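You operate a simulated robot arm through the tools that you are given. There is no shell and no other tool.

You run a simulated robot arm. Do the job below in one go: nothing can be reset, and whatever is moved stays where it is left.

TASK
Put things in order on the top of the test bench. At the end: the beige round dauber stands where the green tape tab stood; the blue chalk block stands where the cream gel dish stood; the blue feed cup from the top of the test bench stands where the blue chalk block stood; the cream gel dish is on the brown taped carton; the green tape tab from the top of the test bench stands where the blue feed cup stood; whatever was shut is shut again. Leave all else as you found it, and nothing knocked over.
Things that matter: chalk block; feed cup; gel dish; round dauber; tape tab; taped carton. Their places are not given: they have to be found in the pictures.

Only the result counts: the job must be done as asked and must still hold three seconds after the hand-in. Knocking over, shifting, dropping, spilling or breaking anything else fails it.

THE ROBOT
A 7-joint arm with a two-finger gripper, fixed in place. Base frame: the origin is at the foot of the arm, x ahead of it, y to its left, z up; the work surface is at about z = 800. Units: mm, degrees, N and s.
With the tool pointing down near the work surface it reaches from about 340 to 720 mm from the base axis. Its first joint turns from -66.0 to 66.0 degrees. Payload 2.45 kg.
The TCP is the grasp point between the finger pads, 26 mm short of the fingertips. In the tool frame z runs along the fingers and y along their closing line. The gripper opens to 96 mm. The gripper's body begins 69 mm behind the TCP.
Orientation is that of the tool frame in the base frame, as a unit quaternion [w, x, y, z]. With the fingers straight down and closing along the base's y, the tool's x points along the base's -x, its y along +y and its z along -z.

THE INTERFACE
- The arm moves only by the tool jog_arm. Its argument "deltas" is a list that holds one entry, the list of rows, each a list of 6 numbers: the shift along the base's x, y, z in mm, then the turn, a rotation vector about the base's x, y, z in degrees. In form: [[[tx, ty, tz, rx, ry, rz], ...]]. A call has 1 to 20 rows; each row is the pose to reach, as a shift and turn from the pose commanded when the call began. "jaw" is the closure, from 0 (fully open) to 1 (shut), set as the call begins (left out, the last holds). Rows are played at 5 a second. More than 50 mm and 8.6 degrees between two rows, or a gripper value outside its range, and nothing of the call is played. A pose out of reach is approached as far as the arm can. The call stops where the force on the tool passes 40 N (or 10 N more than at its start, if that is more) or the arm is blocked; 0.2 s more then pass. The fingers move at their own pace and stop on an object; they squeeze with about 20 N. The grip force told is the motor's: it shows also when the fingers shut on nothing. Time passes only in rows, and 0.2 s behind the last, so rows that repeat a pose let the fingers close. It gives the time, the measured TCP pose, the force on the tool (base axes), the opening and the grip force at its end, in the units of the frame above (readings bear some noise), with the torque about the TCP (base axes, N m) and any sound that the robot's microphone picked up.
- Cameras (640 x 400 px; columns grow to the right, rows downward): "scene" is fixed at [147, -397, 1410.3]; the picture's right is [0.80, -0.60, 0.00], its down [-0.48, -0.63, -0.62] and it looks along [0.37, 0.49, -0.79] (base axes); focal length 303 px, centre (320, 200). "wrist" rides on the gripper at [82, 3, -98] in the tool frame; the picture's right is [-0.04, 1.00, 0.00], its down [-0.73, -0.03, -0.68] and it looks along [-0.68, -0.03, 0.73] (tool axes); focal length 256 px, centre (320, 200).
- capture(camera): a new picture of that camera. The clock stands still meanwhile.
- probe_pixels(camera, pixels): for up to 12 pixels [column, row] of the newest picture of that camera ("zoom" is the newest enlarged one), the place [x, y, z] in the base frame of the surface seen there, good to about 2 mm, but the place of the scene camera against the robot may be out by one fixed shift of up to 18 mm in any direction. The clock stands still meanwhile.
- enlarge(camera, box): a new picture of the part [left, top, right, bottom] of that camera's present view, enlarged. The clock stands still meanwhile.
- close_job(): hands the job in; it is judged then, once.

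Open the gripper and draw the arm clear of the work before you hand the job in, unless the task says otherwise.

The tools are called after "Emit:" as a command line: name --argument value ..., lists and objects as JSON in quotes. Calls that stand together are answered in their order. jog_arm: Moves the arm, as the interface text tells. Its arguments: {"type":"object","properties":{"deltas":{"type":"array","items":{"type":"array","items":{"type":"array","items":{"type":"number"}}}},"jaw":{"type":"number"}},"required":["deltas"]} The other tools are called the same way: capture (camera) takes a picture; probe_pixels (camera, pixels) gives the place of the surface under pixels of a picture; enlarge (camera, box) takes an enlarged picture of a part of a camera's view; close_job () hands the job in.

At the start:

```text
time: 0.0
position: [495.3, -75.8, 1087.9]
tcp_rot: [0.0, 0.0, 1.0, 0.0]
force: [-0.3, 0.3, -0.7]
wrist_torque: [0.0, -0.01, -0.02]
opening: 96.0
grip_force: 0.1
```

scene: 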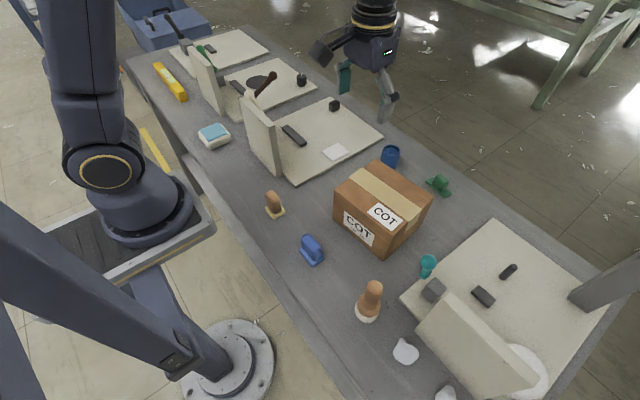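
wrist: 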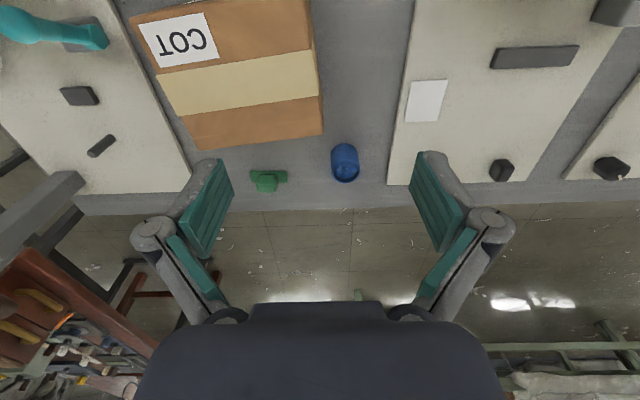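

I begin by looking closely at the scene picture: the carton sits around (382,207), with small objects about it. I take enlargements to identify each thing.

Emit:
enlarge --camera "scene" --box '[240, 130, 480, 280]'

Emit:
enlarge --camera "scene" --box '[330, 240, 586, 400]'

Emit:
enlarge --camera "scene" --box '[110, 0, 350, 150]'

Emit:
capture --camera "wrist"

```text
2.67 times, centred on (360, 205) of scene
```

zoom: 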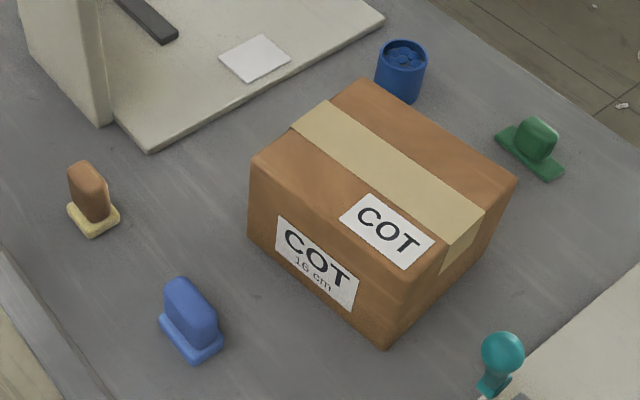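

```text
2.50 times, centred on (458, 320) of scene
```

zoom: 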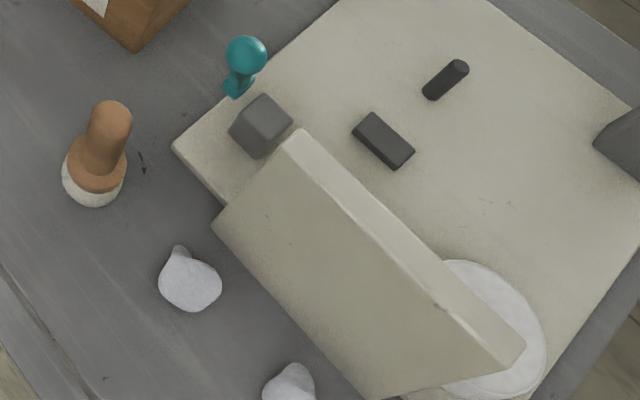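

```text
2.67 times, centred on (230, 75) of scene
```

zoom: 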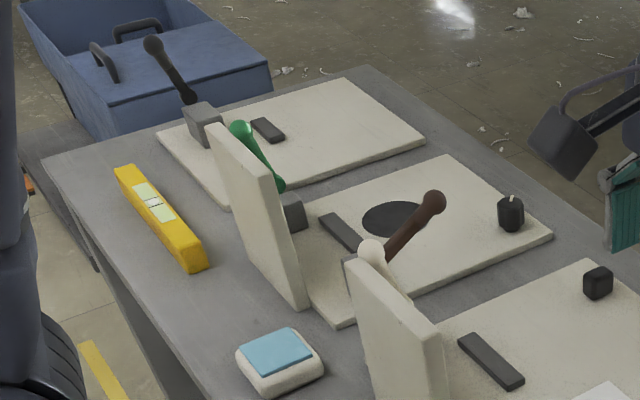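

```text
taken
```

wrist: 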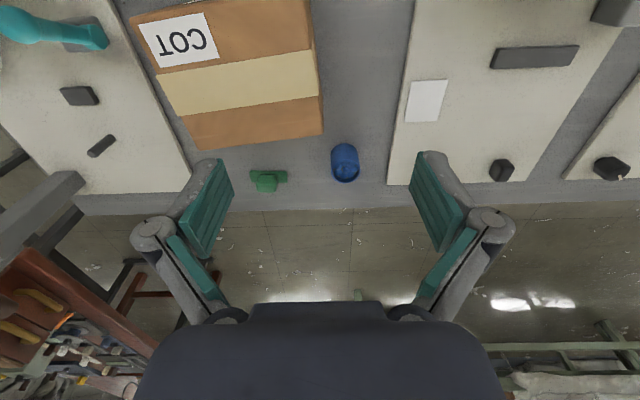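

The objects need a closer look to tell which is the dauber, chalk block, dish. I enlarge each candidate: the orange one (274,205), blue one (312,250), the tall tan one (368,300), cream one with blue top (213,136), cup (391,156), green (438,184).

Emit:
enlarge --camera "scene" --box '[250, 180, 346, 270]'

Emit:
enlarge --camera "scene" --box '[340, 265, 460, 400]'

Emit:
enlarge --camera "scene" --box '[370, 130, 466, 200]'

Emit:
enlarge --camera "scene" --box '[170, 100, 266, 170]'

Emit:
enlarge --camera "scene" --box '[400, 240, 640, 400]'

Emit:
enlarge --camera "scene" --box '[230, 60, 390, 190]'

```text
4.44 times, centred on (298, 225) of scene
```

zoom: 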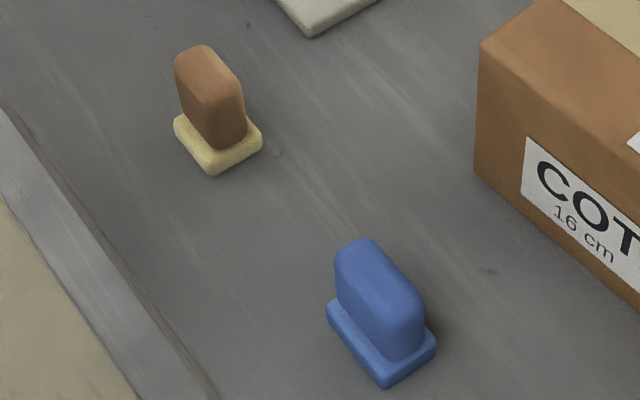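

```text
2.96 times, centred on (400, 332) of scene
```

zoom: 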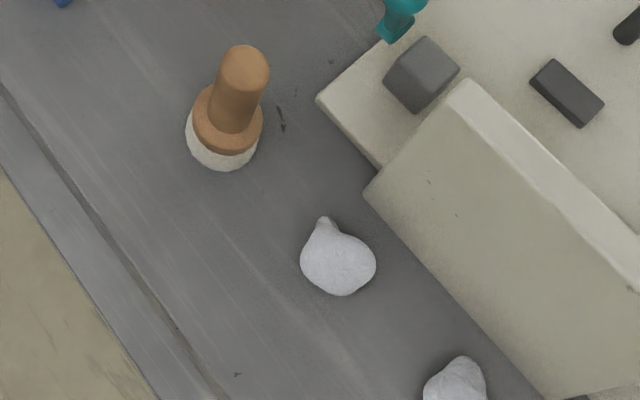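

```text
5.71 times, centred on (418, 165) of scene
```

zoom: 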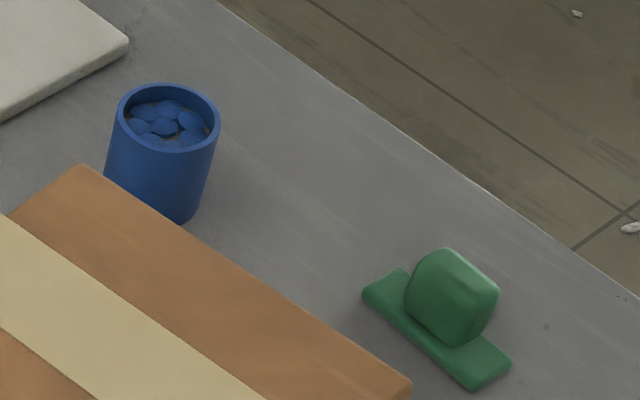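

```text
5.71 times, centred on (218, 135) of scene
```

zoom: 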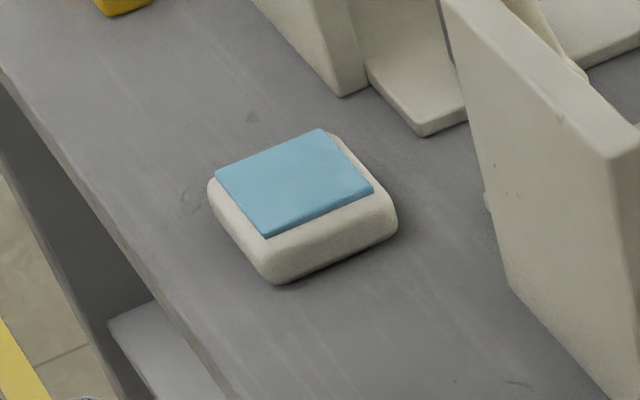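

```text
2.50 times, centred on (520, 320) of scene
```

zoom: 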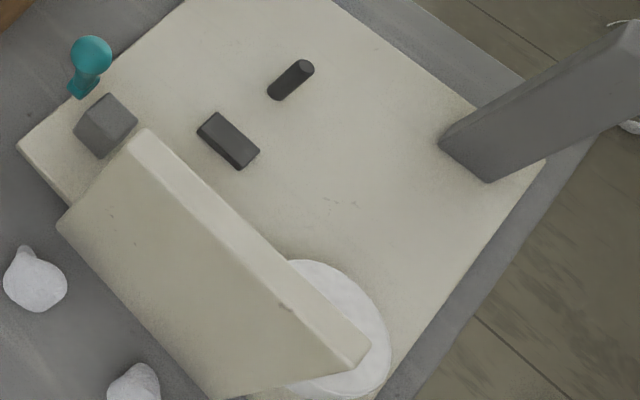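

```text
3.08 times, centred on (310, 125) of scene
```

zoom: 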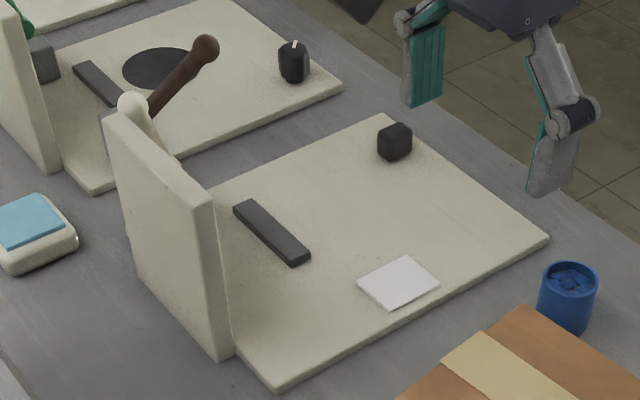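

The identities look clear: cup (391,156) with loose pellets, green tab (438,184), blue block (312,250), gel dish (213,136), round dauber (368,300), carton (382,207). I now probe them in scene and wrist pictures to find positions and the scene camera's shift.

Emit:
capture --camera "scene"

Emit:
probe_pixels --camera "wrist" --pixels '[[346, 152], [345, 176], [265, 180], [255, 175], [283, 175], [240, 80], [133, 28], [312, 45], [322, 130], [193, 146], [428, 100], [360, 80]]'

```text
taken
```

scene: 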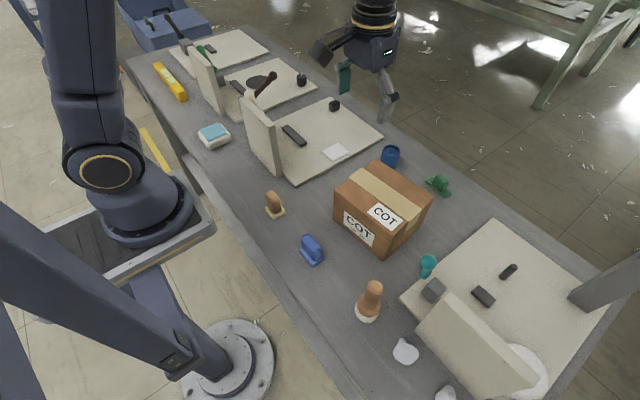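

```text
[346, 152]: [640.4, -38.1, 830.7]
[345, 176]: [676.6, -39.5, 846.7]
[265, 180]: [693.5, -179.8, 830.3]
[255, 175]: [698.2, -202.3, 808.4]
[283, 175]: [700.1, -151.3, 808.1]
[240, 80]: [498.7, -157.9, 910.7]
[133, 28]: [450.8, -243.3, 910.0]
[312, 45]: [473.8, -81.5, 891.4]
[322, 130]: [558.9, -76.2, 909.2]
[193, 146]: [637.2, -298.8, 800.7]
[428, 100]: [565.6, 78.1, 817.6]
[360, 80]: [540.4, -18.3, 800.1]
```

Emit:
probe_pixels --camera "scene" --pixels '[[391, 152], [440, 181], [274, 198], [277, 213], [311, 243], [313, 260], [372, 286], [367, 310], [214, 132], [216, 146], [382, 205], [335, 152]]'

Emit:
probe_pixels --camera "scene" --pixels '[[382, 162], [432, 200], [335, 196], [389, 241], [427, 260], [405, 350], [435, 291], [300, 215], [173, 82], [205, 139], [228, 132], [290, 137]]'

```text
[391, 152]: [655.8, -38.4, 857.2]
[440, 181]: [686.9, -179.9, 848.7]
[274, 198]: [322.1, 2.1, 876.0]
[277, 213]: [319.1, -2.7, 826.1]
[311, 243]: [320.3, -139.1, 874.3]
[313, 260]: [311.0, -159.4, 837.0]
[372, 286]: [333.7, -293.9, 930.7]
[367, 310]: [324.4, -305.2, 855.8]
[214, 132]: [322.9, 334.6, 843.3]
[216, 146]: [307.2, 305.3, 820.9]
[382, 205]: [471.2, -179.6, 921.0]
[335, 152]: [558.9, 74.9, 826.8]
```

```text
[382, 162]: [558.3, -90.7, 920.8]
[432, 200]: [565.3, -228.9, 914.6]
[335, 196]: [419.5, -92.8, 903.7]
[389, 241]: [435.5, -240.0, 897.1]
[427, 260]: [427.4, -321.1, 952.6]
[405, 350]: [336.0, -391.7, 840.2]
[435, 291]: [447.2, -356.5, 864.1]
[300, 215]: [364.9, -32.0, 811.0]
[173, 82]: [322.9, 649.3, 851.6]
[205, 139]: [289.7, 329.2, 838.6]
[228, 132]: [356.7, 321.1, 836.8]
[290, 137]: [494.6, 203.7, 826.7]
```

The scene camera reads about 11 mm high (carton top 921 against 910 by wrist). The chalk block lies near (315,-150), close to the inner reach limit, so I move the arm back at height to see it with the wrist camera.

Emit:
jog_arm --deltas '[[[-30, -15, -10, 0, 0, 0], [-60, -30, -20, 0, 0, 0], [-90, -45, -30, 0, 0, 0], [-120, -60, -40, 0, 0, 0], [-140, -74, -50, 0, 0, 0], [-140, -74, -50, 0, 0, 0]]]'

Emit:
capture --camera "wrist"

Emit:
capture --camera "scene"

```text
time: 1.4
position: [355.3, -150.2, 1037.4]
tcp_rot: [0.0, 0.0, 1.0, 0.0]
force: [0.3, 0.4, 0.4]
wrist_torque: [0.0, 0.03, 0.02]
opening: 95.8
grip_force: 0.0
```

```text
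taken
```

wrist: 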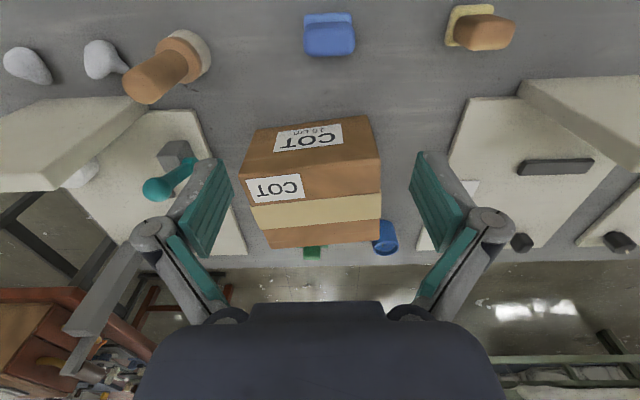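

```text
taken
```

scene: 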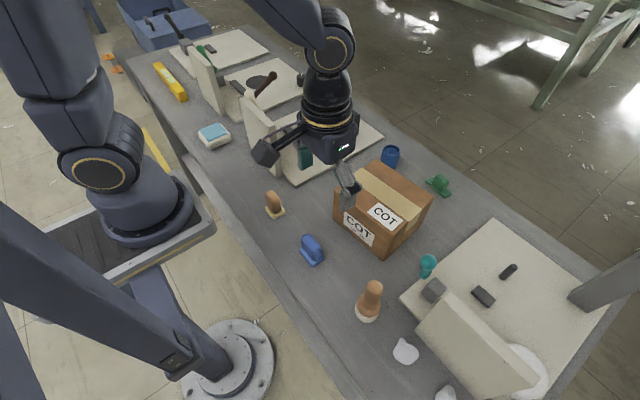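

The wrist view now shows the chalk block (329,34), dauber (172,65), the brown stamp (482,27). I enlarge that strip and probe it.

Emit:
enlarge --camera "wrist" --box '[100, 0, 240, 110]'

Emit:
enlarge --camera "wrist" --box '[280, 0, 380, 80]'

Emit:
probe_pixels --camera "wrist" --pixels '[[305, 17], [351, 15], [305, 45], [353, 48], [329, 40], [312, 25], [345, 22], [155, 80], [190, 45], [205, 40], [480, 35], [460, 12]]'

Emit:
probe_pixels --camera "wrist" --pixels '[[252, 150], [375, 118], [381, 192], [272, 247], [381, 242], [262, 205], [330, 225], [390, 240], [380, 158], [244, 172], [304, 16], [354, 14]]'

```text
3.64 times, centred on (170, 55) of wrist
```

zoom: 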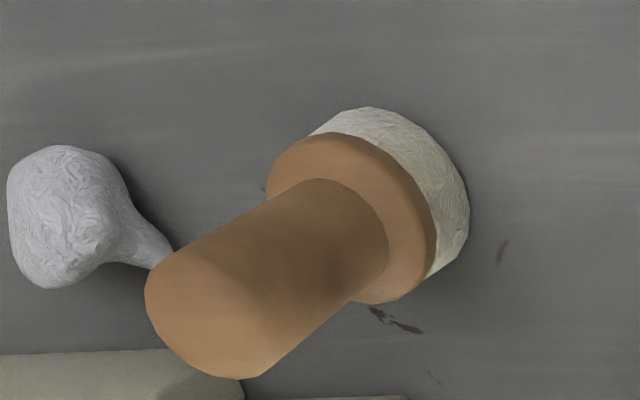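

```text
5.00 times, centred on (330, 40) of wrist
```

zoom: 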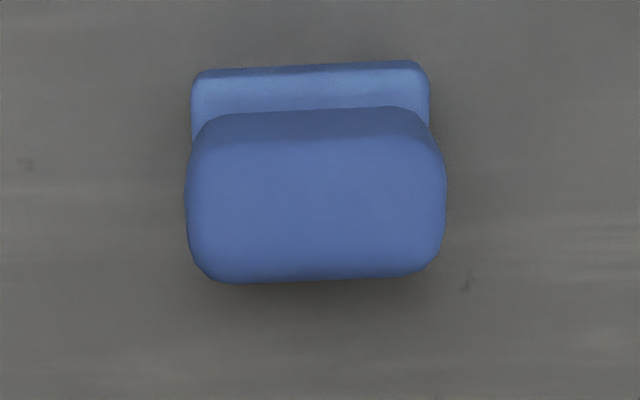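

```text
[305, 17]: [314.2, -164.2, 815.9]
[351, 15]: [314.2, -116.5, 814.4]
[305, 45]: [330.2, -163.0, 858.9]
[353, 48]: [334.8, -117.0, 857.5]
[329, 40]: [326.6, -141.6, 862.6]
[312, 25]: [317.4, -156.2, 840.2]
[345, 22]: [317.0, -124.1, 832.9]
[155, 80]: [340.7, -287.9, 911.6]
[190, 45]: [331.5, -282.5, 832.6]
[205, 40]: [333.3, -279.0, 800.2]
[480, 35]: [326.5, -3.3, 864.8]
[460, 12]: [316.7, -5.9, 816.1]
```

```text
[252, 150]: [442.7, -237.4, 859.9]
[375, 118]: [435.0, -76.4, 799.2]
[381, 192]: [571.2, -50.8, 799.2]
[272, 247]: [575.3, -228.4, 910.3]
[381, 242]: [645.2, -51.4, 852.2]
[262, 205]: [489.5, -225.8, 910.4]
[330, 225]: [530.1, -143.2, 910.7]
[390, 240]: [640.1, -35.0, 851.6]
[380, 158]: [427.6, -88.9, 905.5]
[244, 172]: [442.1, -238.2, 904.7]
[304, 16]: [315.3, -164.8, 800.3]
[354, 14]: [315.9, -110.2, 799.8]
```

The chalk block is at about (322,-140), with a 48 mm wide handle up to z≈862. I use the carton's top label corners in both cameras to work out the scene camera's shift.

Emit:
enlarge --camera "wrist" --box '[236, 110, 396, 260]'

Emit:
enlarge --camera "scene" --box '[330, 150, 440, 260]'

```text
2.67 times, centred on (316, 185) of wrist
```

zoom: 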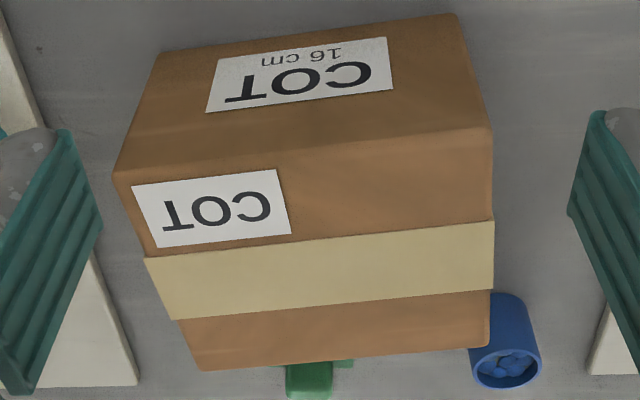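

```text
3.64 times, centred on (385, 205) of scene
```

zoom: 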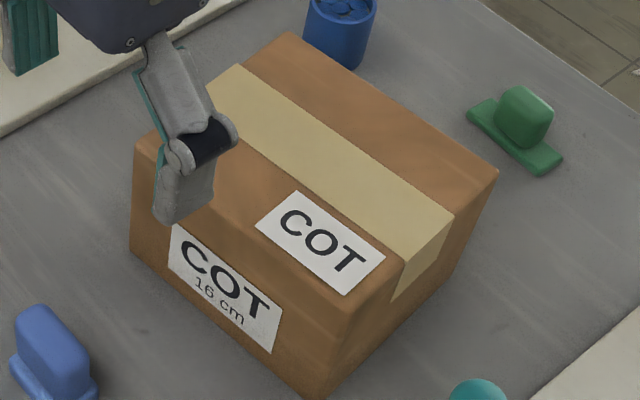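

I probe the label's four corners in both pictures: wrist (245.5,180),(299.5,174),(305,198),(255,202.5) and the scene zoom corners (345,295),(256,225),(299,191),(385,257).

Emit:
probe_pixels --camera "zoom" --pixels '[[345, 295], [256, 225], [299, 191], [385, 257], [289, 34], [497, 172], [350, 320], [310, 398], [440, 300], [486, 112], [520, 90], [545, 160]]'

Emit:
probe_pixels --camera "wrist" --pixels '[[245.5, 180], [299.5, 174], [305, 198], [255, 202.5], [270, 245], [378, 238], [378, 160], [240, 175], [379, 205], [379, 170], [256, 215], [264, 232]]'

```text
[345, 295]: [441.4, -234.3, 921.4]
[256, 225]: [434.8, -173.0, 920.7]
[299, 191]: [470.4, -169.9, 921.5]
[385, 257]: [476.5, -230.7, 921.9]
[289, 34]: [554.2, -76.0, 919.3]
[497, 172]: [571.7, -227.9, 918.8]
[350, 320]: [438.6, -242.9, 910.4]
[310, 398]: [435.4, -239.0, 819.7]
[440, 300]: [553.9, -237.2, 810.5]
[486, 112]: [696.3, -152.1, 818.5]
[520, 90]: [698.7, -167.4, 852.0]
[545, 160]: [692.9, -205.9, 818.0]
```

```text
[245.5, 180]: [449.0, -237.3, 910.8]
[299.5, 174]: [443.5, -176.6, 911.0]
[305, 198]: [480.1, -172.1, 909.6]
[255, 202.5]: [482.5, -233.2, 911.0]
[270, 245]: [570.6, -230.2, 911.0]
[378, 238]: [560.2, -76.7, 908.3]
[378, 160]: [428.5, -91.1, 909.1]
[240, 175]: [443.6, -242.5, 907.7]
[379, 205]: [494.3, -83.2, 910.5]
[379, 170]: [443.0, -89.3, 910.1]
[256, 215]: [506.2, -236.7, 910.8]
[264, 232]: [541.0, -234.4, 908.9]
```

The scene shift comes to about (+8,-3,-11) to add to scene readings. Before crossing to the dish I probe the upright panels' and levers' tops to keep a safe height.

Emit:
probe_pixels --camera "scene" --pixels '[[248, 100], [275, 122], [278, 170], [250, 155], [193, 52], [218, 75], [262, 95], [270, 78], [205, 48], [444, 300], [530, 375], [300, 180]]'

```text
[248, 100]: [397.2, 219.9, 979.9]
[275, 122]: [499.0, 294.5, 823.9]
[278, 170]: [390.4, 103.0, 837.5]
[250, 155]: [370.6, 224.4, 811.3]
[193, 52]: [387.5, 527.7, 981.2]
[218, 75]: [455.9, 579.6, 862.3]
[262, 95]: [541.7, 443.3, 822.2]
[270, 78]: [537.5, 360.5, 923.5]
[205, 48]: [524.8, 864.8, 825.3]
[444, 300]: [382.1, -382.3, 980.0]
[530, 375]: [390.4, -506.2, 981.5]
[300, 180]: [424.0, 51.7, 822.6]
```

Panels reach z≈969 at x≈395–410, so travel at z≈1040 is safe. I move over to view the gel dish at about (331,325).

Emit:
jog_arm --deltas '[[[5, 30, 5, 0, 0, 0], [10, 60, 10, 0, 0, 0], [15, 90, 10, 0, 0, 0], [20, 120, 10, 0, 0, 0], [20, 150, 10, 0, 0, 0], [20, 180, 10, 0, 0, 0], [20, 210, 10, 0, 0, 0], [20, 240, 10, 0, 0, 0], [20, 270, 10, 0, 0, 0], [20, 300, 10, 0, 0, 0], [20, 330, 10, 0, 0, 0], [20, 360, 10, 0, 0, 0], [20, 390, 10, 0, 0, 0], [20, 420, 10, 0, 0, 0], [20, 450, 10, 0, 0, 0], [20, 470, 10, 0, 0, 0], [20, 470, 10, 0, 0, 0]]]'

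Emit:
capture --camera "wrist"

Emit:
capture --camera "scene"

```text
time: 5.0
position: [376.3, 320.6, 1048.7]
tcp_rot: [0.0, 0.0, 1.0, 0.0]
force: [-0.2, -1.2, 0.5]
wrist_torque: [0.01, 0.02, 0.0]
opening: 96.2
grip_force: 0.1
```

```text
taken
```

wrist: 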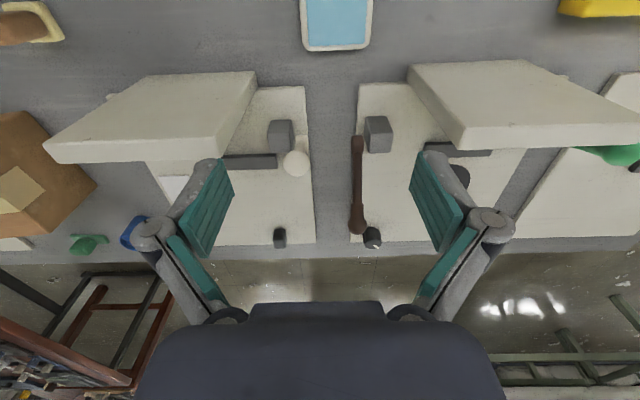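

```text
taken
```

scene: 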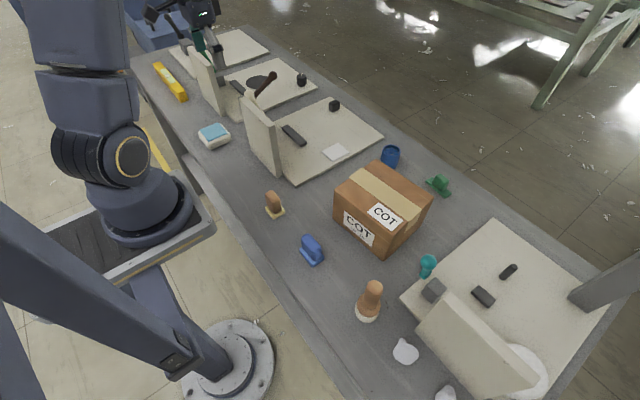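

The dish sits at the top edge (336,25) of the wrist picture. I back the arm 90 mm in x to bring it fully into view.

Emit:
jog_arm --deltas '[[[-30, 0, -10, 0, 0, 0], [-60, 0, -20, 0, 0, 0], [-90, 0, -30, 0, 0, 0], [-90, 0, -30, 0, 0, 0]]]'

Emit:
capture --camera "wrist"

Emit:
enlarge --camera "wrist" --box '[256, 40, 416, 140]'

```text
time: 6.0
position: [284.2, 320.9, 1017.9]
tcp_rot: [0.0, 0.001, 1.0, 0.0]
force: [-0.1, -1.0, 0.0]
wrist_torque: [0.01, 0.02, 0.01]
opening: 95.9
grip_force: 0.1
```

```text
taken
```

wrist: 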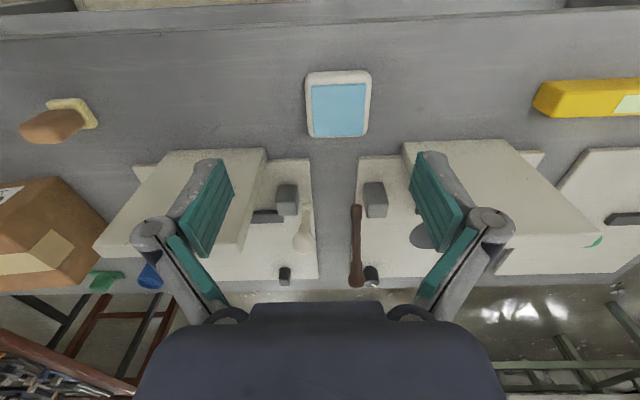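

```text
4.00 times, centred on (336, 90) of wrist
```

zoom: 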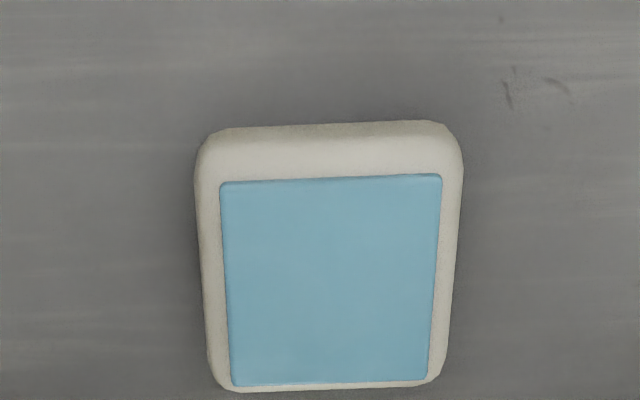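

The whole dish is visible (zoom 195–462 by 120–390), square to the axes. I probe its edges and centre, plus the neighbouring panels.

Emit:
probe_pixels --camera "zoom" --pixels '[[330, 280], [200, 180], [458, 180], [203, 260], [452, 280], [210, 370], [440, 360], [330, 124], [330, 130], [330, 388], [225, 186], [440, 180]]'

Emit:
probe_pixels --camera "wrist" --pixels '[[268, 150], [262, 170], [403, 145], [410, 165], [175, 152], [240, 240], [340, 60], [300, 100], [380, 100], [430, 200], [340, 145], [450, 230]]'

```text
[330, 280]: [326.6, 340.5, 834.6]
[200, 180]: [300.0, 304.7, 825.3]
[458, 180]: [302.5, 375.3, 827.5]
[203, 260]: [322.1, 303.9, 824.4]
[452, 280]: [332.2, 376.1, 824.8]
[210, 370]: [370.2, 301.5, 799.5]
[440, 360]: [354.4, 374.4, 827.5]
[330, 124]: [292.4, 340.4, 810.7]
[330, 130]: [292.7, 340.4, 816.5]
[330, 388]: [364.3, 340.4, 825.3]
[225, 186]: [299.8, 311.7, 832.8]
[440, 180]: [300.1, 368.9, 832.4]
```

```text
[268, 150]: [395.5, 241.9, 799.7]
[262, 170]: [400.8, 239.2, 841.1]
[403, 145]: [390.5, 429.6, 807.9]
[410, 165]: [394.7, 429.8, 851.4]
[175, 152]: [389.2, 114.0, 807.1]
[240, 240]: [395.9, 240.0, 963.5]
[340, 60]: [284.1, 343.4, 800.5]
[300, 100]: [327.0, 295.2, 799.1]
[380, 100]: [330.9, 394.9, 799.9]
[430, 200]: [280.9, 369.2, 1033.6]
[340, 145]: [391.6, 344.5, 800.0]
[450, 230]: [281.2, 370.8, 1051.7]
```

The dish spans x 292–365, y 304–376, top z≈833, with panels only at x>390 — a y-closing grip is clear. I move above its centre (328.5, 340) and descend to z=875 to check the alignment.

Emit:
jog_arm --deltas '[[[22, 10, 0, 0, 0, 0], [43.2, 19.8, 0, 0, 0, 0], [43.2, 19.8, -30, 0, 0, 0], [43.2, 19.8, -60, 0, 0, 0], [43.2, 19.8, -90, 0, 0, 0], [43.2, 19.8, -120, 0, 0, 0], [43.2, 19.8, -143, 0, 0, 0], [43.2, 19.8, -143, 0, 0, 0]]]' --jaw 0

Emit:
capture --camera "wrist"

Emit:
capture --camera "scene"

```text
time: 7.8
position: [330.8, 341.3, 875.4]
tcp_rot: [0.0, 0.0, 1.0, 0.0]
force: [0.4, -1.1, -0.7]
wrist_torque: [-0.01, 0.0, 0.0]
opening: 95.9
grip_force: 0.1
```

```text
taken
```

wrist: 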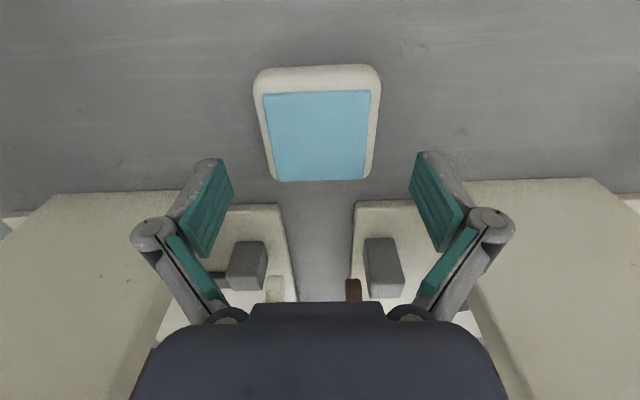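

```text
taken
```

scene: 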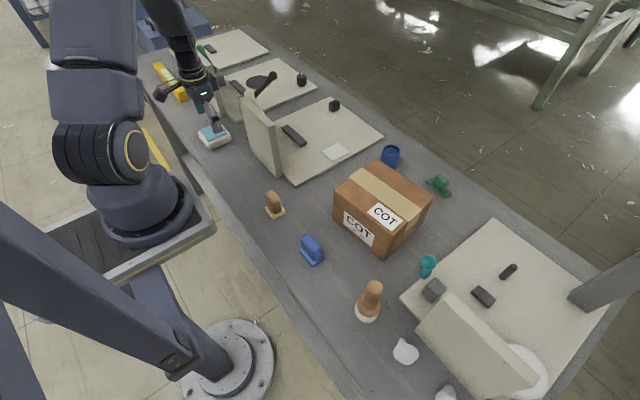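

From this pose I re-probe the dish edges (left 253–275, right 368–381, top row 65, bottom 182) to refine its centre.

Emit:
probe_pixels --camera "wrist" --pixels '[[256, 90], [378, 88], [263, 130], [374, 130], [271, 170], [370, 165], [317, 67], [317, 70], [318, 181], [318, 140], [340, 68], [290, 70]]'

```text
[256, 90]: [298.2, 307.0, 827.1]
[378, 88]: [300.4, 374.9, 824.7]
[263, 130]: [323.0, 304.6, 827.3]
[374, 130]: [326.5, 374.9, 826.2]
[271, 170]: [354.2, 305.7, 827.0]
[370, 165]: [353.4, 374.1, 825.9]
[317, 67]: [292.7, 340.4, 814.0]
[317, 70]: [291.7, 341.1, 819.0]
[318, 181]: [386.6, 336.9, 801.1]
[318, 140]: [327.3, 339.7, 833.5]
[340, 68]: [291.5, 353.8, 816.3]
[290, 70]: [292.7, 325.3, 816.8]
```

The centre is confirmed at (328.5, 340). I descend 45 mm to TCP z≈830 (tips ~804) beside the dish.

Emit:
jog_arm --deltas '[[[0, 0, -15, 0, 0, 0], [0, 0, -30, 0, 0, 0], [0, 0, -40, 0, 0, 0], [0, 0, -45, 0, 0, 0], [0, 0, -45, 0, 0, 0]]]'

Emit:
capture --camera "wrist"

```text
time: 9.0
position: [330.1, 341.0, 830.7]
tcp_rot: [0.0, 0.0, 1.0, 0.0]
force: [0.5, -0.4, 0.4]
wrist_torque: [0.0, 0.0, -0.01]
opening: 95.9
grip_force: 0.2
```

```text
taken
```

wrist: 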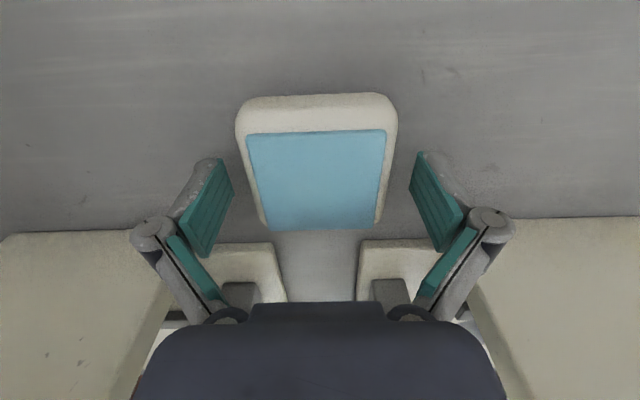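

The dish sits centred between the pads with no contact force. I close the jaws on it.

Emit:
jog_arm --deltas '[[[0, 0, 0, 0, 0, 0], [0, 0, 0, 0, 0, 0], [0, 0, 0, 0, 0, 0], [0, 0, 0, 0, 0, 0], [0, 0, 0, 0, 0, 0]]]' --jaw 1

```text
time: 10.2
position: [329.0, 341.7, 829.7]
tcp_rot: [0.0, -0.001, 1.0, 0.0]
force: [-0.3, -4.1, 3.4]
wrist_torque: [-0.25, 0.04, 0.01]
opening: 74.8
grip_force: 19.9
```

The jaws stopped at 74.8 mm with 19.9 N — the dish is held. I lift it to z≈1050 slowly.

Emit:
jog_arm --deltas '[[[0, 0, 10, 0, 0, 0], [0, 0, 25, 0, 0, 0], [0, 0, 50, 0, 0, 0], [0, 0, 75, 0, 0, 0], [0, 0, 100, 0, 0, 0], [0, 0, 125, 0, 0, 0], [0, 0, 150, 0, 0, 0], [0, 0, 175, 0, 0, 0], [0, 0, 200, 0, 0, 0], [0, 0, 220, 0, 0, 0], [0, 0, 220, 0, 0, 0]]]'

Emit:
capture --camera "wrist"

```text
time: 12.6
position: [329.4, 340.4, 1051.0]
tcp_rot: [0.001, 0.0, 1.0, 0.0]
force: [-0.7, 0.2, -0.4]
wrist_torque: [-0.03, 0.0, 0.01]
opening: 0.1
grip_force: 19.8
```

```text
taken
```

wrist: 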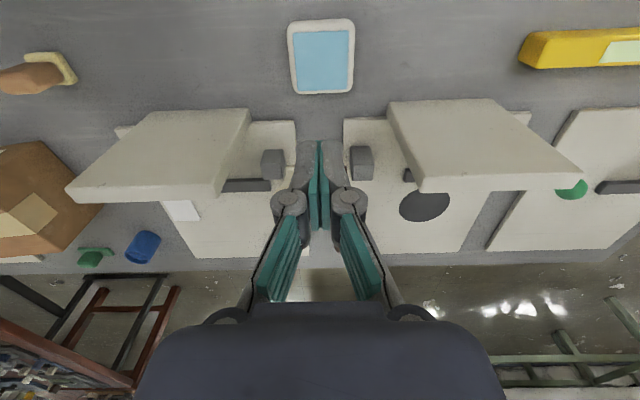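

The jaws slipped off — opening 0.1 and the dish still lies on the bench at (322,57). I examine whether it shifted and its side profile.

Emit:
enlarge --camera "wrist" --box '[242, 0, 402, 100]'

Emit:
probe_pixels --camera "zoom" --pixels '[[320, 240], [186, 160], [448, 140], [196, 260], [448, 260], [205, 350], [440, 350], [320, 80], [320, 90], [320, 374], [250, 88], [400, 82]]'

Emit:
enlarge --camera "scene" --box '[180, 105, 260, 165]'

```text
4.00 times, centred on (322, 50) of wrist
```

zoom: 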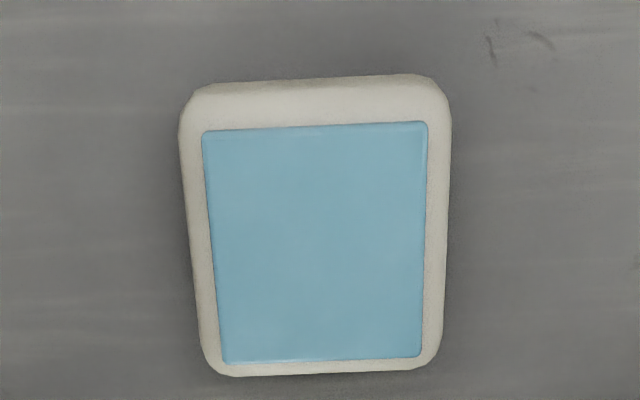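

```text
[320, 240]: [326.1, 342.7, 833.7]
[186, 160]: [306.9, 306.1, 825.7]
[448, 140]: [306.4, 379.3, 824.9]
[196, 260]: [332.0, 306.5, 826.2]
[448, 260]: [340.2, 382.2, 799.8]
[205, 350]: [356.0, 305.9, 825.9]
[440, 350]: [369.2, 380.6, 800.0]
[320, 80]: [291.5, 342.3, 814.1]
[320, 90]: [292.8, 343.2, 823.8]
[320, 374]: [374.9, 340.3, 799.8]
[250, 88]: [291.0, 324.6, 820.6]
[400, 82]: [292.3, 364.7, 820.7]
```

```text
6.67 times, centred on (220, 135) of scene
```

zoom: 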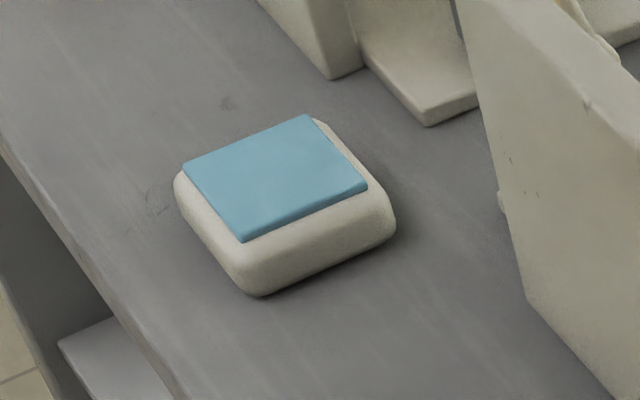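

The dish moved only ~2 mm in +y. Comparing finger pixels, the open fingertips (219,160) appear shorter than when closed (320,142): the linkage retracts the tips when open, so I gripped too high. I set the jaw to ~75 mm opening in free air to measure the tip depth.

Emit:
jog_arm --deltas '[[[0, 0, 0, 0, 0, 0], [0, 0, 0, 0, 0, 0], [0, 0, 0, 0, 0, 0], [0, 0, 0, 0, 0, 0], [0, 0, 0, 0, 0, 0], [0, 0, 0, 0, 0, 0]]]' --jaw 0.22

Emit:
enlarge --camera "wrist" --box '[120, 110, 520, 360]'

Emit:
capture --camera "wrist"

```text
time: 14.0
position: [329.6, 341.0, 1048.9]
tcp_rot: [0.0, 0.0, 1.0, 0.001]
force: [0.9, 0.2, 0.6]
wrist_torque: [0.01, -0.01, -0.02]
opening: 75.1
grip_force: 0.0
```

```text
1.60 times, centred on (320, 235) of wrist
```

zoom: 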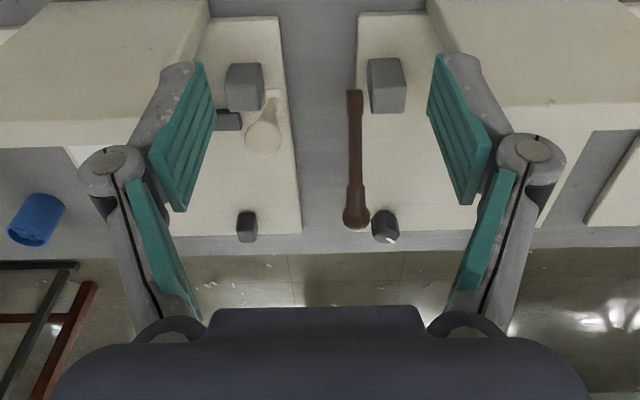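

```text
taken
```

wrist: 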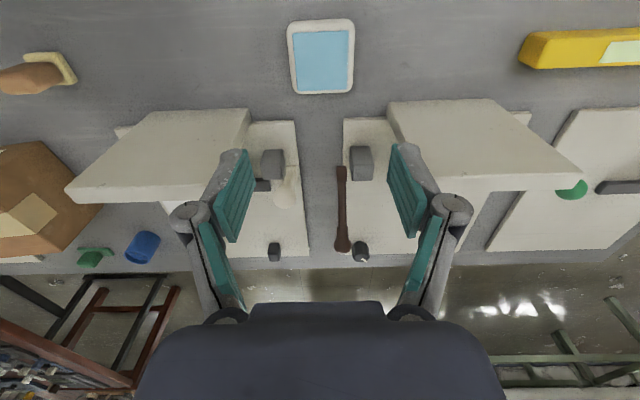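

I probe the finger pads' tips directly in this picture (left pad (246,152),(253,182); right pad (392,147),(386,175)) to learn where the tips are relative to the TCP at z≈1049.

Emit:
probe_pixels --camera "wrist" --pixels '[[245, 153], [252, 182], [236, 151], [233, 242], [216, 225], [240, 200], [393, 147], [388, 172], [403, 145], [400, 200], [415, 236], [230, 155]]'

```text
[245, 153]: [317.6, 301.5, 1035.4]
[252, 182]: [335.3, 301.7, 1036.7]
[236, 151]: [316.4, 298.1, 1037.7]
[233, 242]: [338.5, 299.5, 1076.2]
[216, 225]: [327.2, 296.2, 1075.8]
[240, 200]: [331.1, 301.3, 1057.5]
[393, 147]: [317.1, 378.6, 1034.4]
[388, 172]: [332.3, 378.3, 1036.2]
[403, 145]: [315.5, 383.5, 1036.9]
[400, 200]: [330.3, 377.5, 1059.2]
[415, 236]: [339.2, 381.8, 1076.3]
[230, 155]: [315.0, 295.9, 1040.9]
```

At 75 mm opening the tips are only ~14 mm beyond the TCP. I measure the tip depth also at ~48 mm and ~29 mm openings, and fully open.

Emit:
jog_arm --deltas '[[[0, 0, 0, 0, 0, 0], [0, 0, 0, 0, 0, 0], [0, 0, 0, 0, 0, 0], [0, 0, 0, 0, 0, 0]]]' --jaw 0.5

Emit:
capture --camera "wrist"

```text
time: 15.0
position: [329.3, 340.3, 1049.3]
tcp_rot: [-0.001, 0.0, 1.0, -0.001]
force: [-1.1, 0.6, 0.0]
wrist_torque: [0.04, 0.0, 0.03]
opening: 48.0
grip_force: 0.1
```

```text
taken
```

wrist: 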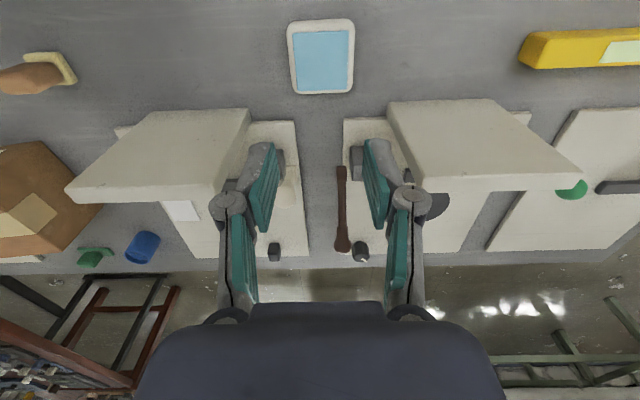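

At 48 mm opening the pads' tips appear at about (276,147) left and (368,143) right; I probe them.

Emit:
probe_pixels --camera "wrist" --pixels '[[275, 147], [280, 172], [266, 144], [265, 230], [268, 190], [367, 142], [365, 168], [378, 142], [372, 190], [380, 228]]'

Emit:
jog_arm --deltas '[[[0, 0, 0, 0, 0, 0], [0, 0, 0, 0, 0, 0], [0, 0, 0, 0, 0, 0], [0, 0, 0, 0, 0, 0]]]' --jaw 0.7

Emit:
capture --camera "wrist"

```text
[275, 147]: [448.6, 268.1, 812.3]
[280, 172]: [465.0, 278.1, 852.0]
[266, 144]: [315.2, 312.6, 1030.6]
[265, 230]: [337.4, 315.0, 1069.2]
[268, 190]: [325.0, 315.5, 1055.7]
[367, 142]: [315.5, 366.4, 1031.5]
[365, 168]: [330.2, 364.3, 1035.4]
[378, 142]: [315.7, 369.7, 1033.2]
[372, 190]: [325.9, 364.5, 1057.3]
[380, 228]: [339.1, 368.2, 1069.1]
```

```text
time: 16.0
position: [329.0, 339.7, 1049.0]
tcp_rot: [0.001, 0.0, 1.0, 0.0]
force: [0.4, 0.2, 0.0]
wrist_torque: [-0.03, 0.0, 0.0]
opening: 28.7
grip_force: 0.0
```

```text
taken
```

wrist: 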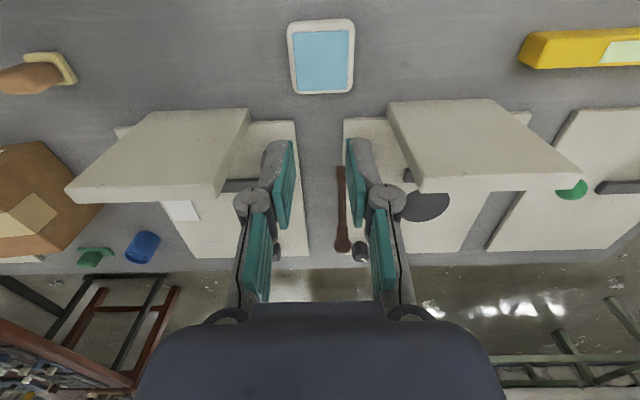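

Tip depth is ~15 mm at 75 mm opening, ~19 mm at 48 mm, ~20 at 29 mm — so for the dish I must go about 12 mm lower. I open, recentre on the dish at y≈342.3, and descend to z=835 first.

Emit:
jog_arm --deltas '[[[0, 0, 0, 0, 0, 0], [0, 2.3, -30, 0, 0, 0], [0, 2.3, -60, 0, 0, 0], [0, 2.3, -90, 0, 0, 0], [0, 2.3, -120, 0, 0, 0], [0, 2.3, -150, 0, 0, 0], [0, 2.3, -180, 0, 0, 0], [0, 2.3, -200, 0, 0, 0], [0, 2.3, -215, 0, 0, 0], [0, 2.3, -215, 0, 0, 0]]]' --jaw 0

Emit:
capture --camera "wrist"

```text
time: 18.2
position: [331.0, 343.3, 836.0]
tcp_rot: [0.0, 0.0, 1.0, 0.0]
force: [0.6, 0.8, -0.6]
wrist_torque: [-0.04, -0.04, 0.0]
opening: 96.1
grip_force: 0.0
```

```text
taken
```

wrist: 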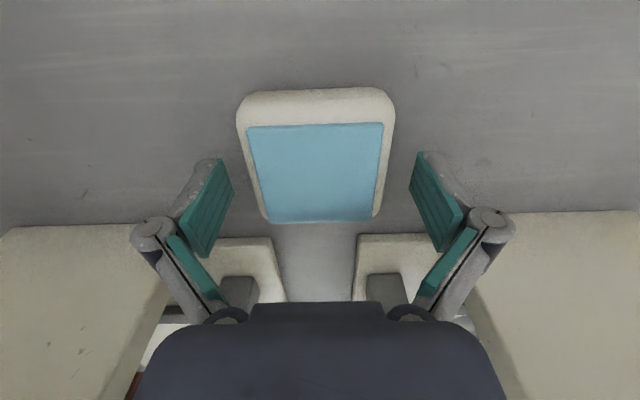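

I probe the open pads' tips here and the dish's edges for centring.

Emit:
probe_pixels --camera "wrist" --pixels '[[221, 163], [232, 188], [212, 159], [411, 158], [411, 184], [425, 154], [240, 120], [391, 115], [247, 160], [385, 160], [316, 91], [318, 222]]'

```text
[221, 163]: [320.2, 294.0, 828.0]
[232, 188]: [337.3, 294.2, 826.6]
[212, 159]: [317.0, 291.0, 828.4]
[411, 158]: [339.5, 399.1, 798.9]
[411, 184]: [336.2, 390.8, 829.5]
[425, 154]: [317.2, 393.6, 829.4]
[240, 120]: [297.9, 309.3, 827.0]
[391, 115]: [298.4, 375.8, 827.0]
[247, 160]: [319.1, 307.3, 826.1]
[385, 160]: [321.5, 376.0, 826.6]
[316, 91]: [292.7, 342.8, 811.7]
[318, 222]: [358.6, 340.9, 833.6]
```

Open tips sit ~8 mm below the TCP (z 827), extending to ~15 mm at 75 mm opening. I lower 18 mm to TCP z≈817, so that closing brings the tips to ~802.

Emit:
jog_arm --deltas '[[[0, 0, -6, 0, 0, 0], [0, 0, -12, 0, 0, 0], [0, 0, -18, 0, 0, 0], [0, 0, -18, 0, 0, 0]]]'

Emit:
jog_arm --deltas '[[[0, 0, 0, 0, 0, 0], [0, 0, 0, 0, 0, 0], [0, 0, 0, 0, 0, 0], [0, 0, 0, 0, 0, 0], [0, 0, 0, 0, 0, 0], [0, 0, 0, 0, 0, 0]]]' --jaw 1

Emit:
capture --camera "wrist"

```text
time: 19.2
position: [331.7, 342.2, 818.5]
tcp_rot: [0.0, 0.0, 1.0, -0.001]
force: [-0.6, -1.8, -0.1]
wrist_torque: [0.0, -0.03, -0.01]
opening: 96.2
grip_force: 0.2
```

```text
time: 20.4
position: [330.4, 342.6, 818.5]
tcp_rot: [0.0, 0.0, 1.0, 0.001]
force: [-1.6, -3.6, 7.9]
wrist_torque: [-0.06, 0.07, 0.0]
opening: 74.9
grip_force: 19.3
stopped in row 5: the force on the tool passed its limit at 41 N (the readings are from after the stop); the commanded pose is now the measured one
```

```text
taken
```

wrist: 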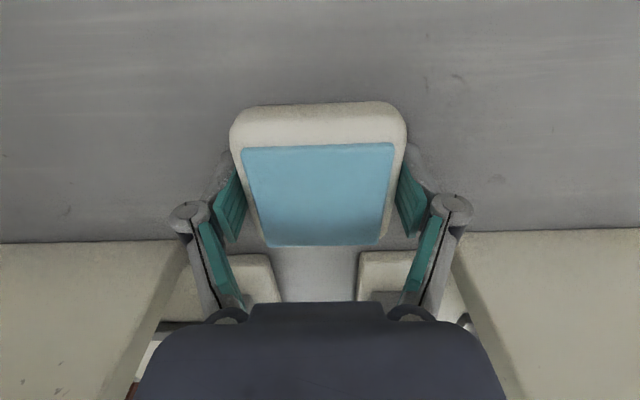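

The dish is gripped at 74.9 mm with tips evidently pressing the bench while extending (7.9 N up). I raise just 3 mm and read the forces before lifting further.

Emit:
jog_arm --deltas '[[[0, 0, 1, 0, 0, 0], [0, 0, 2, 0, 0, 0], [0, 0, 3, 0, 0, 0], [0, 0, 3, 0, 0, 0]]]'

Emit:
jog_arm --deltas '[[[0, 0, 3, 0, 0, 0], [0, 0, 6, 0, 0, 0], [0, 0, 9, 0, 0, 0], [0, 0, 12, 0, 0, 0], [0, 0, 12, 0, 0, 0]]]'

Emit:
capture --camera "wrist"

```text
time: 21.4
position: [330.3, 343.0, 822.6]
tcp_rot: [0.0, -0.001, 1.0, -0.001]
force: [-0.3, -0.2, -5.2]
wrist_torque: [0.06, 0.02, 0.0]
opening: 74.8
grip_force: 20.1
```

```text
time: 22.6
position: [330.4, 341.9, 833.3]
tcp_rot: [0.0, 0.0, 1.0, 0.0]
force: [-0.3, -1.3, -5.1]
wrist_torque: [0.0, 0.0, 0.01]
opening: 74.7
grip_force: 19.8
```

```text
taken
```

wrist: 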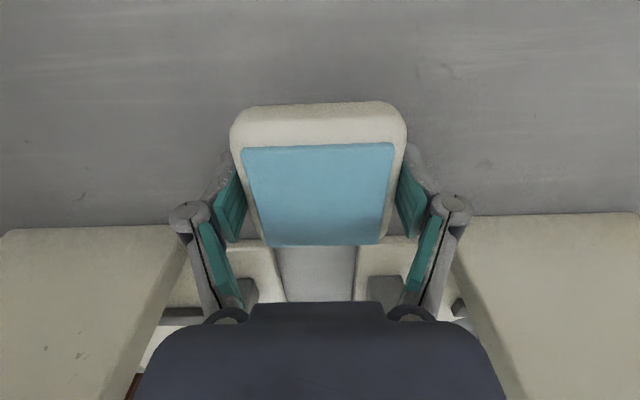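

The dish is held firmly (5.1 N weight, opening 74.8). Its base is ~18.5 mm below the TCP; I lift to z≈1050.

Emit:
jog_arm --deltas '[[[0, 0, 15, 0, 0, 0], [0, 0, 35, 0, 0, 0], [0, 0, 60, 0, 0, 0], [0, 0, 85, 0, 0, 0], [0, 0, 110, 0, 0, 0], [0, 0, 135, 0, 0, 0], [0, 0, 160, 0, 0, 0], [0, 0, 185, 0, 0, 0], [0, 0, 205, 0, 0, 0], [0, 0, 216.5, 0, 0, 0], [0, 0, 216.5, 0, 0, 0]]]'

Emit:
capture --camera "wrist"

```text
time: 25.0
position: [330.2, 343.5, 1049.8]
tcp_rot: [0.001, 0.0, 1.0, 0.0]
force: [-1.0, -0.7, -4.5]
wrist_torque: [-0.01, -0.01, 0.0]
opening: 74.7
grip_force: 20.0
```

```text
taken
```

wrist: 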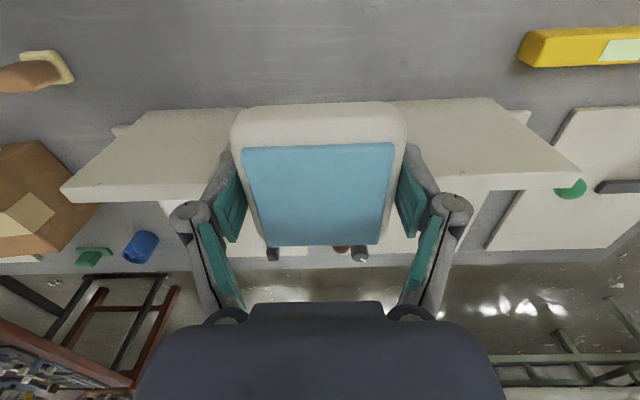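

The dish stays held at z≈1050. I now carry it across to above the carton's centre, TCP (504,-159).

Emit:
jog_arm --deltas '[[[3.5, -10, 0, 0, 0, 0], [10.4, -30, 0, 0, 0, 0], [20.8, -60, 0, 0, 0, 0], [31.2, -90, 0, 0, 0, 0], [41.6, -120, 0, 0, 0, 0], [52, -150, 0, 0, 0, 0], [62.4, -180, 0, 0, 0, 0], [72.8, -210, 0, 0, 0, 0], [83.2, -240, 0, 0, 0, 0], [93.6, -270, 0, 0, 0, 0], [104, -300, 0, 0, 0, 0], [114.4, -330, 0, 0, 0, 0], [124.8, -360, 0, 0, 0, 0], [135.2, -390, 0, 0, 0, 0], [145.6, -420, 0, 0, 0, 0], [156, -450, 0, 0, 0, 0], [164.6, -475, 0, 0, 0, 0], [170, -492, 0, 0, 0, 0], [173.6, -501.8, 0, 0, 0, 0], [173.6, -501.8, 0, 0, 0, 0]]]'

Emit:
capture --camera "wrist"

Emit:
capture --camera "scene"

```text
time: 29.2
position: [504.9, -159.6, 1049.9]
tcp_rot: [0.0, 0.0, 1.0, 0.001]
force: [-0.5, 0.2, -4.7]
wrist_torque: [-0.02, -0.04, -0.02]
opening: 74.8
grip_force: 19.8
```

```text
taken
```

wrist: 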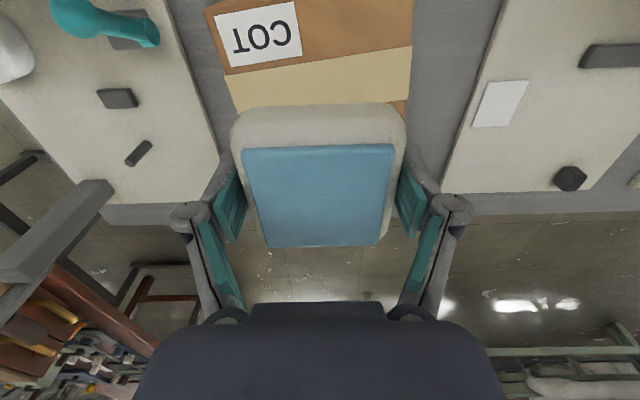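

```text
taken
```

scene: 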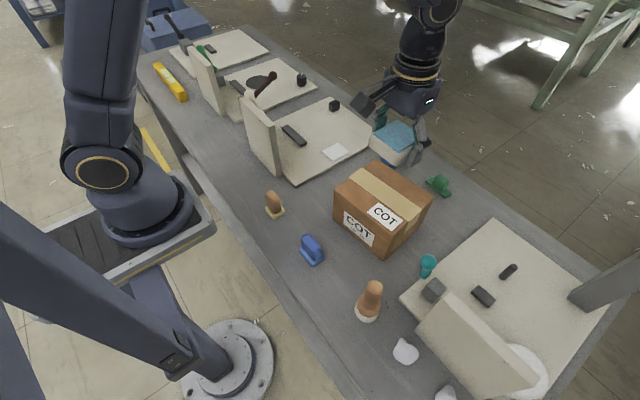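

The carton lies right beneath. I lower to z≈938, leaving about 9 mm of gap under the dish.

Emit:
jog_arm --deltas '[[[0, 0, -20, 0, 0, 0], [0, 0, -45, 0, 0, 0], [0, 0, -70, 0, 0, 0], [0, 0, -90, 0, 0, 0], [0, 0, -105, 0, 0, 0], [0, 0, -112, 0, 0, 0], [0, 0, -112, 0, 0, 0]]]'

Emit:
capture --camera "wrist"

Emit:
enlarge --camera "scene" --box '[320, 100, 480, 260]'

```text
time: 30.8
position: [504.3, -157.2, 937.4]
tcp_rot: [-0.001, 0.0, 1.0, 0.0]
force: [-0.1, -0.2, -4.7]
wrist_torque: [0.02, 0.05, 0.01]
opening: 74.8
grip_force: 20.2
```

```text
taken
```

wrist: 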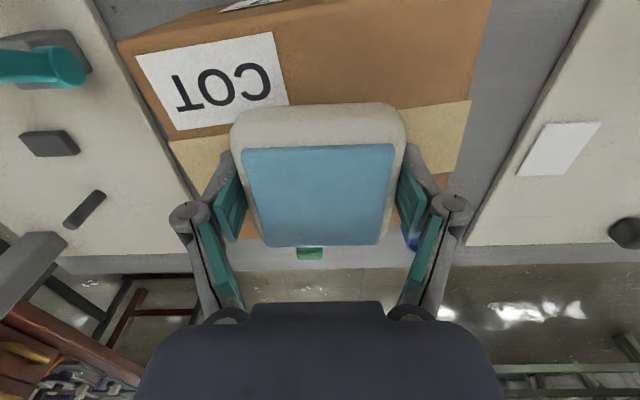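

```text
2.50 times, centred on (400, 180) of scene
```

zoom: 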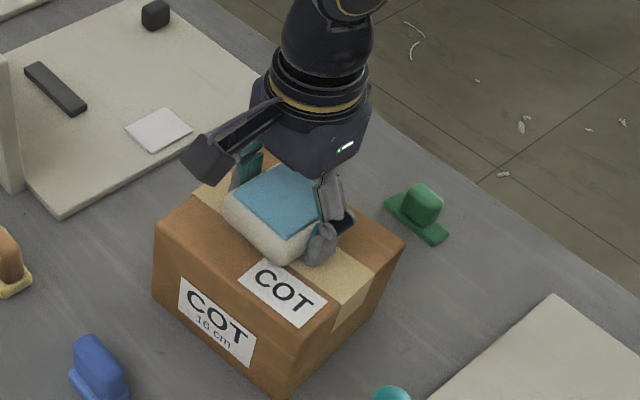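

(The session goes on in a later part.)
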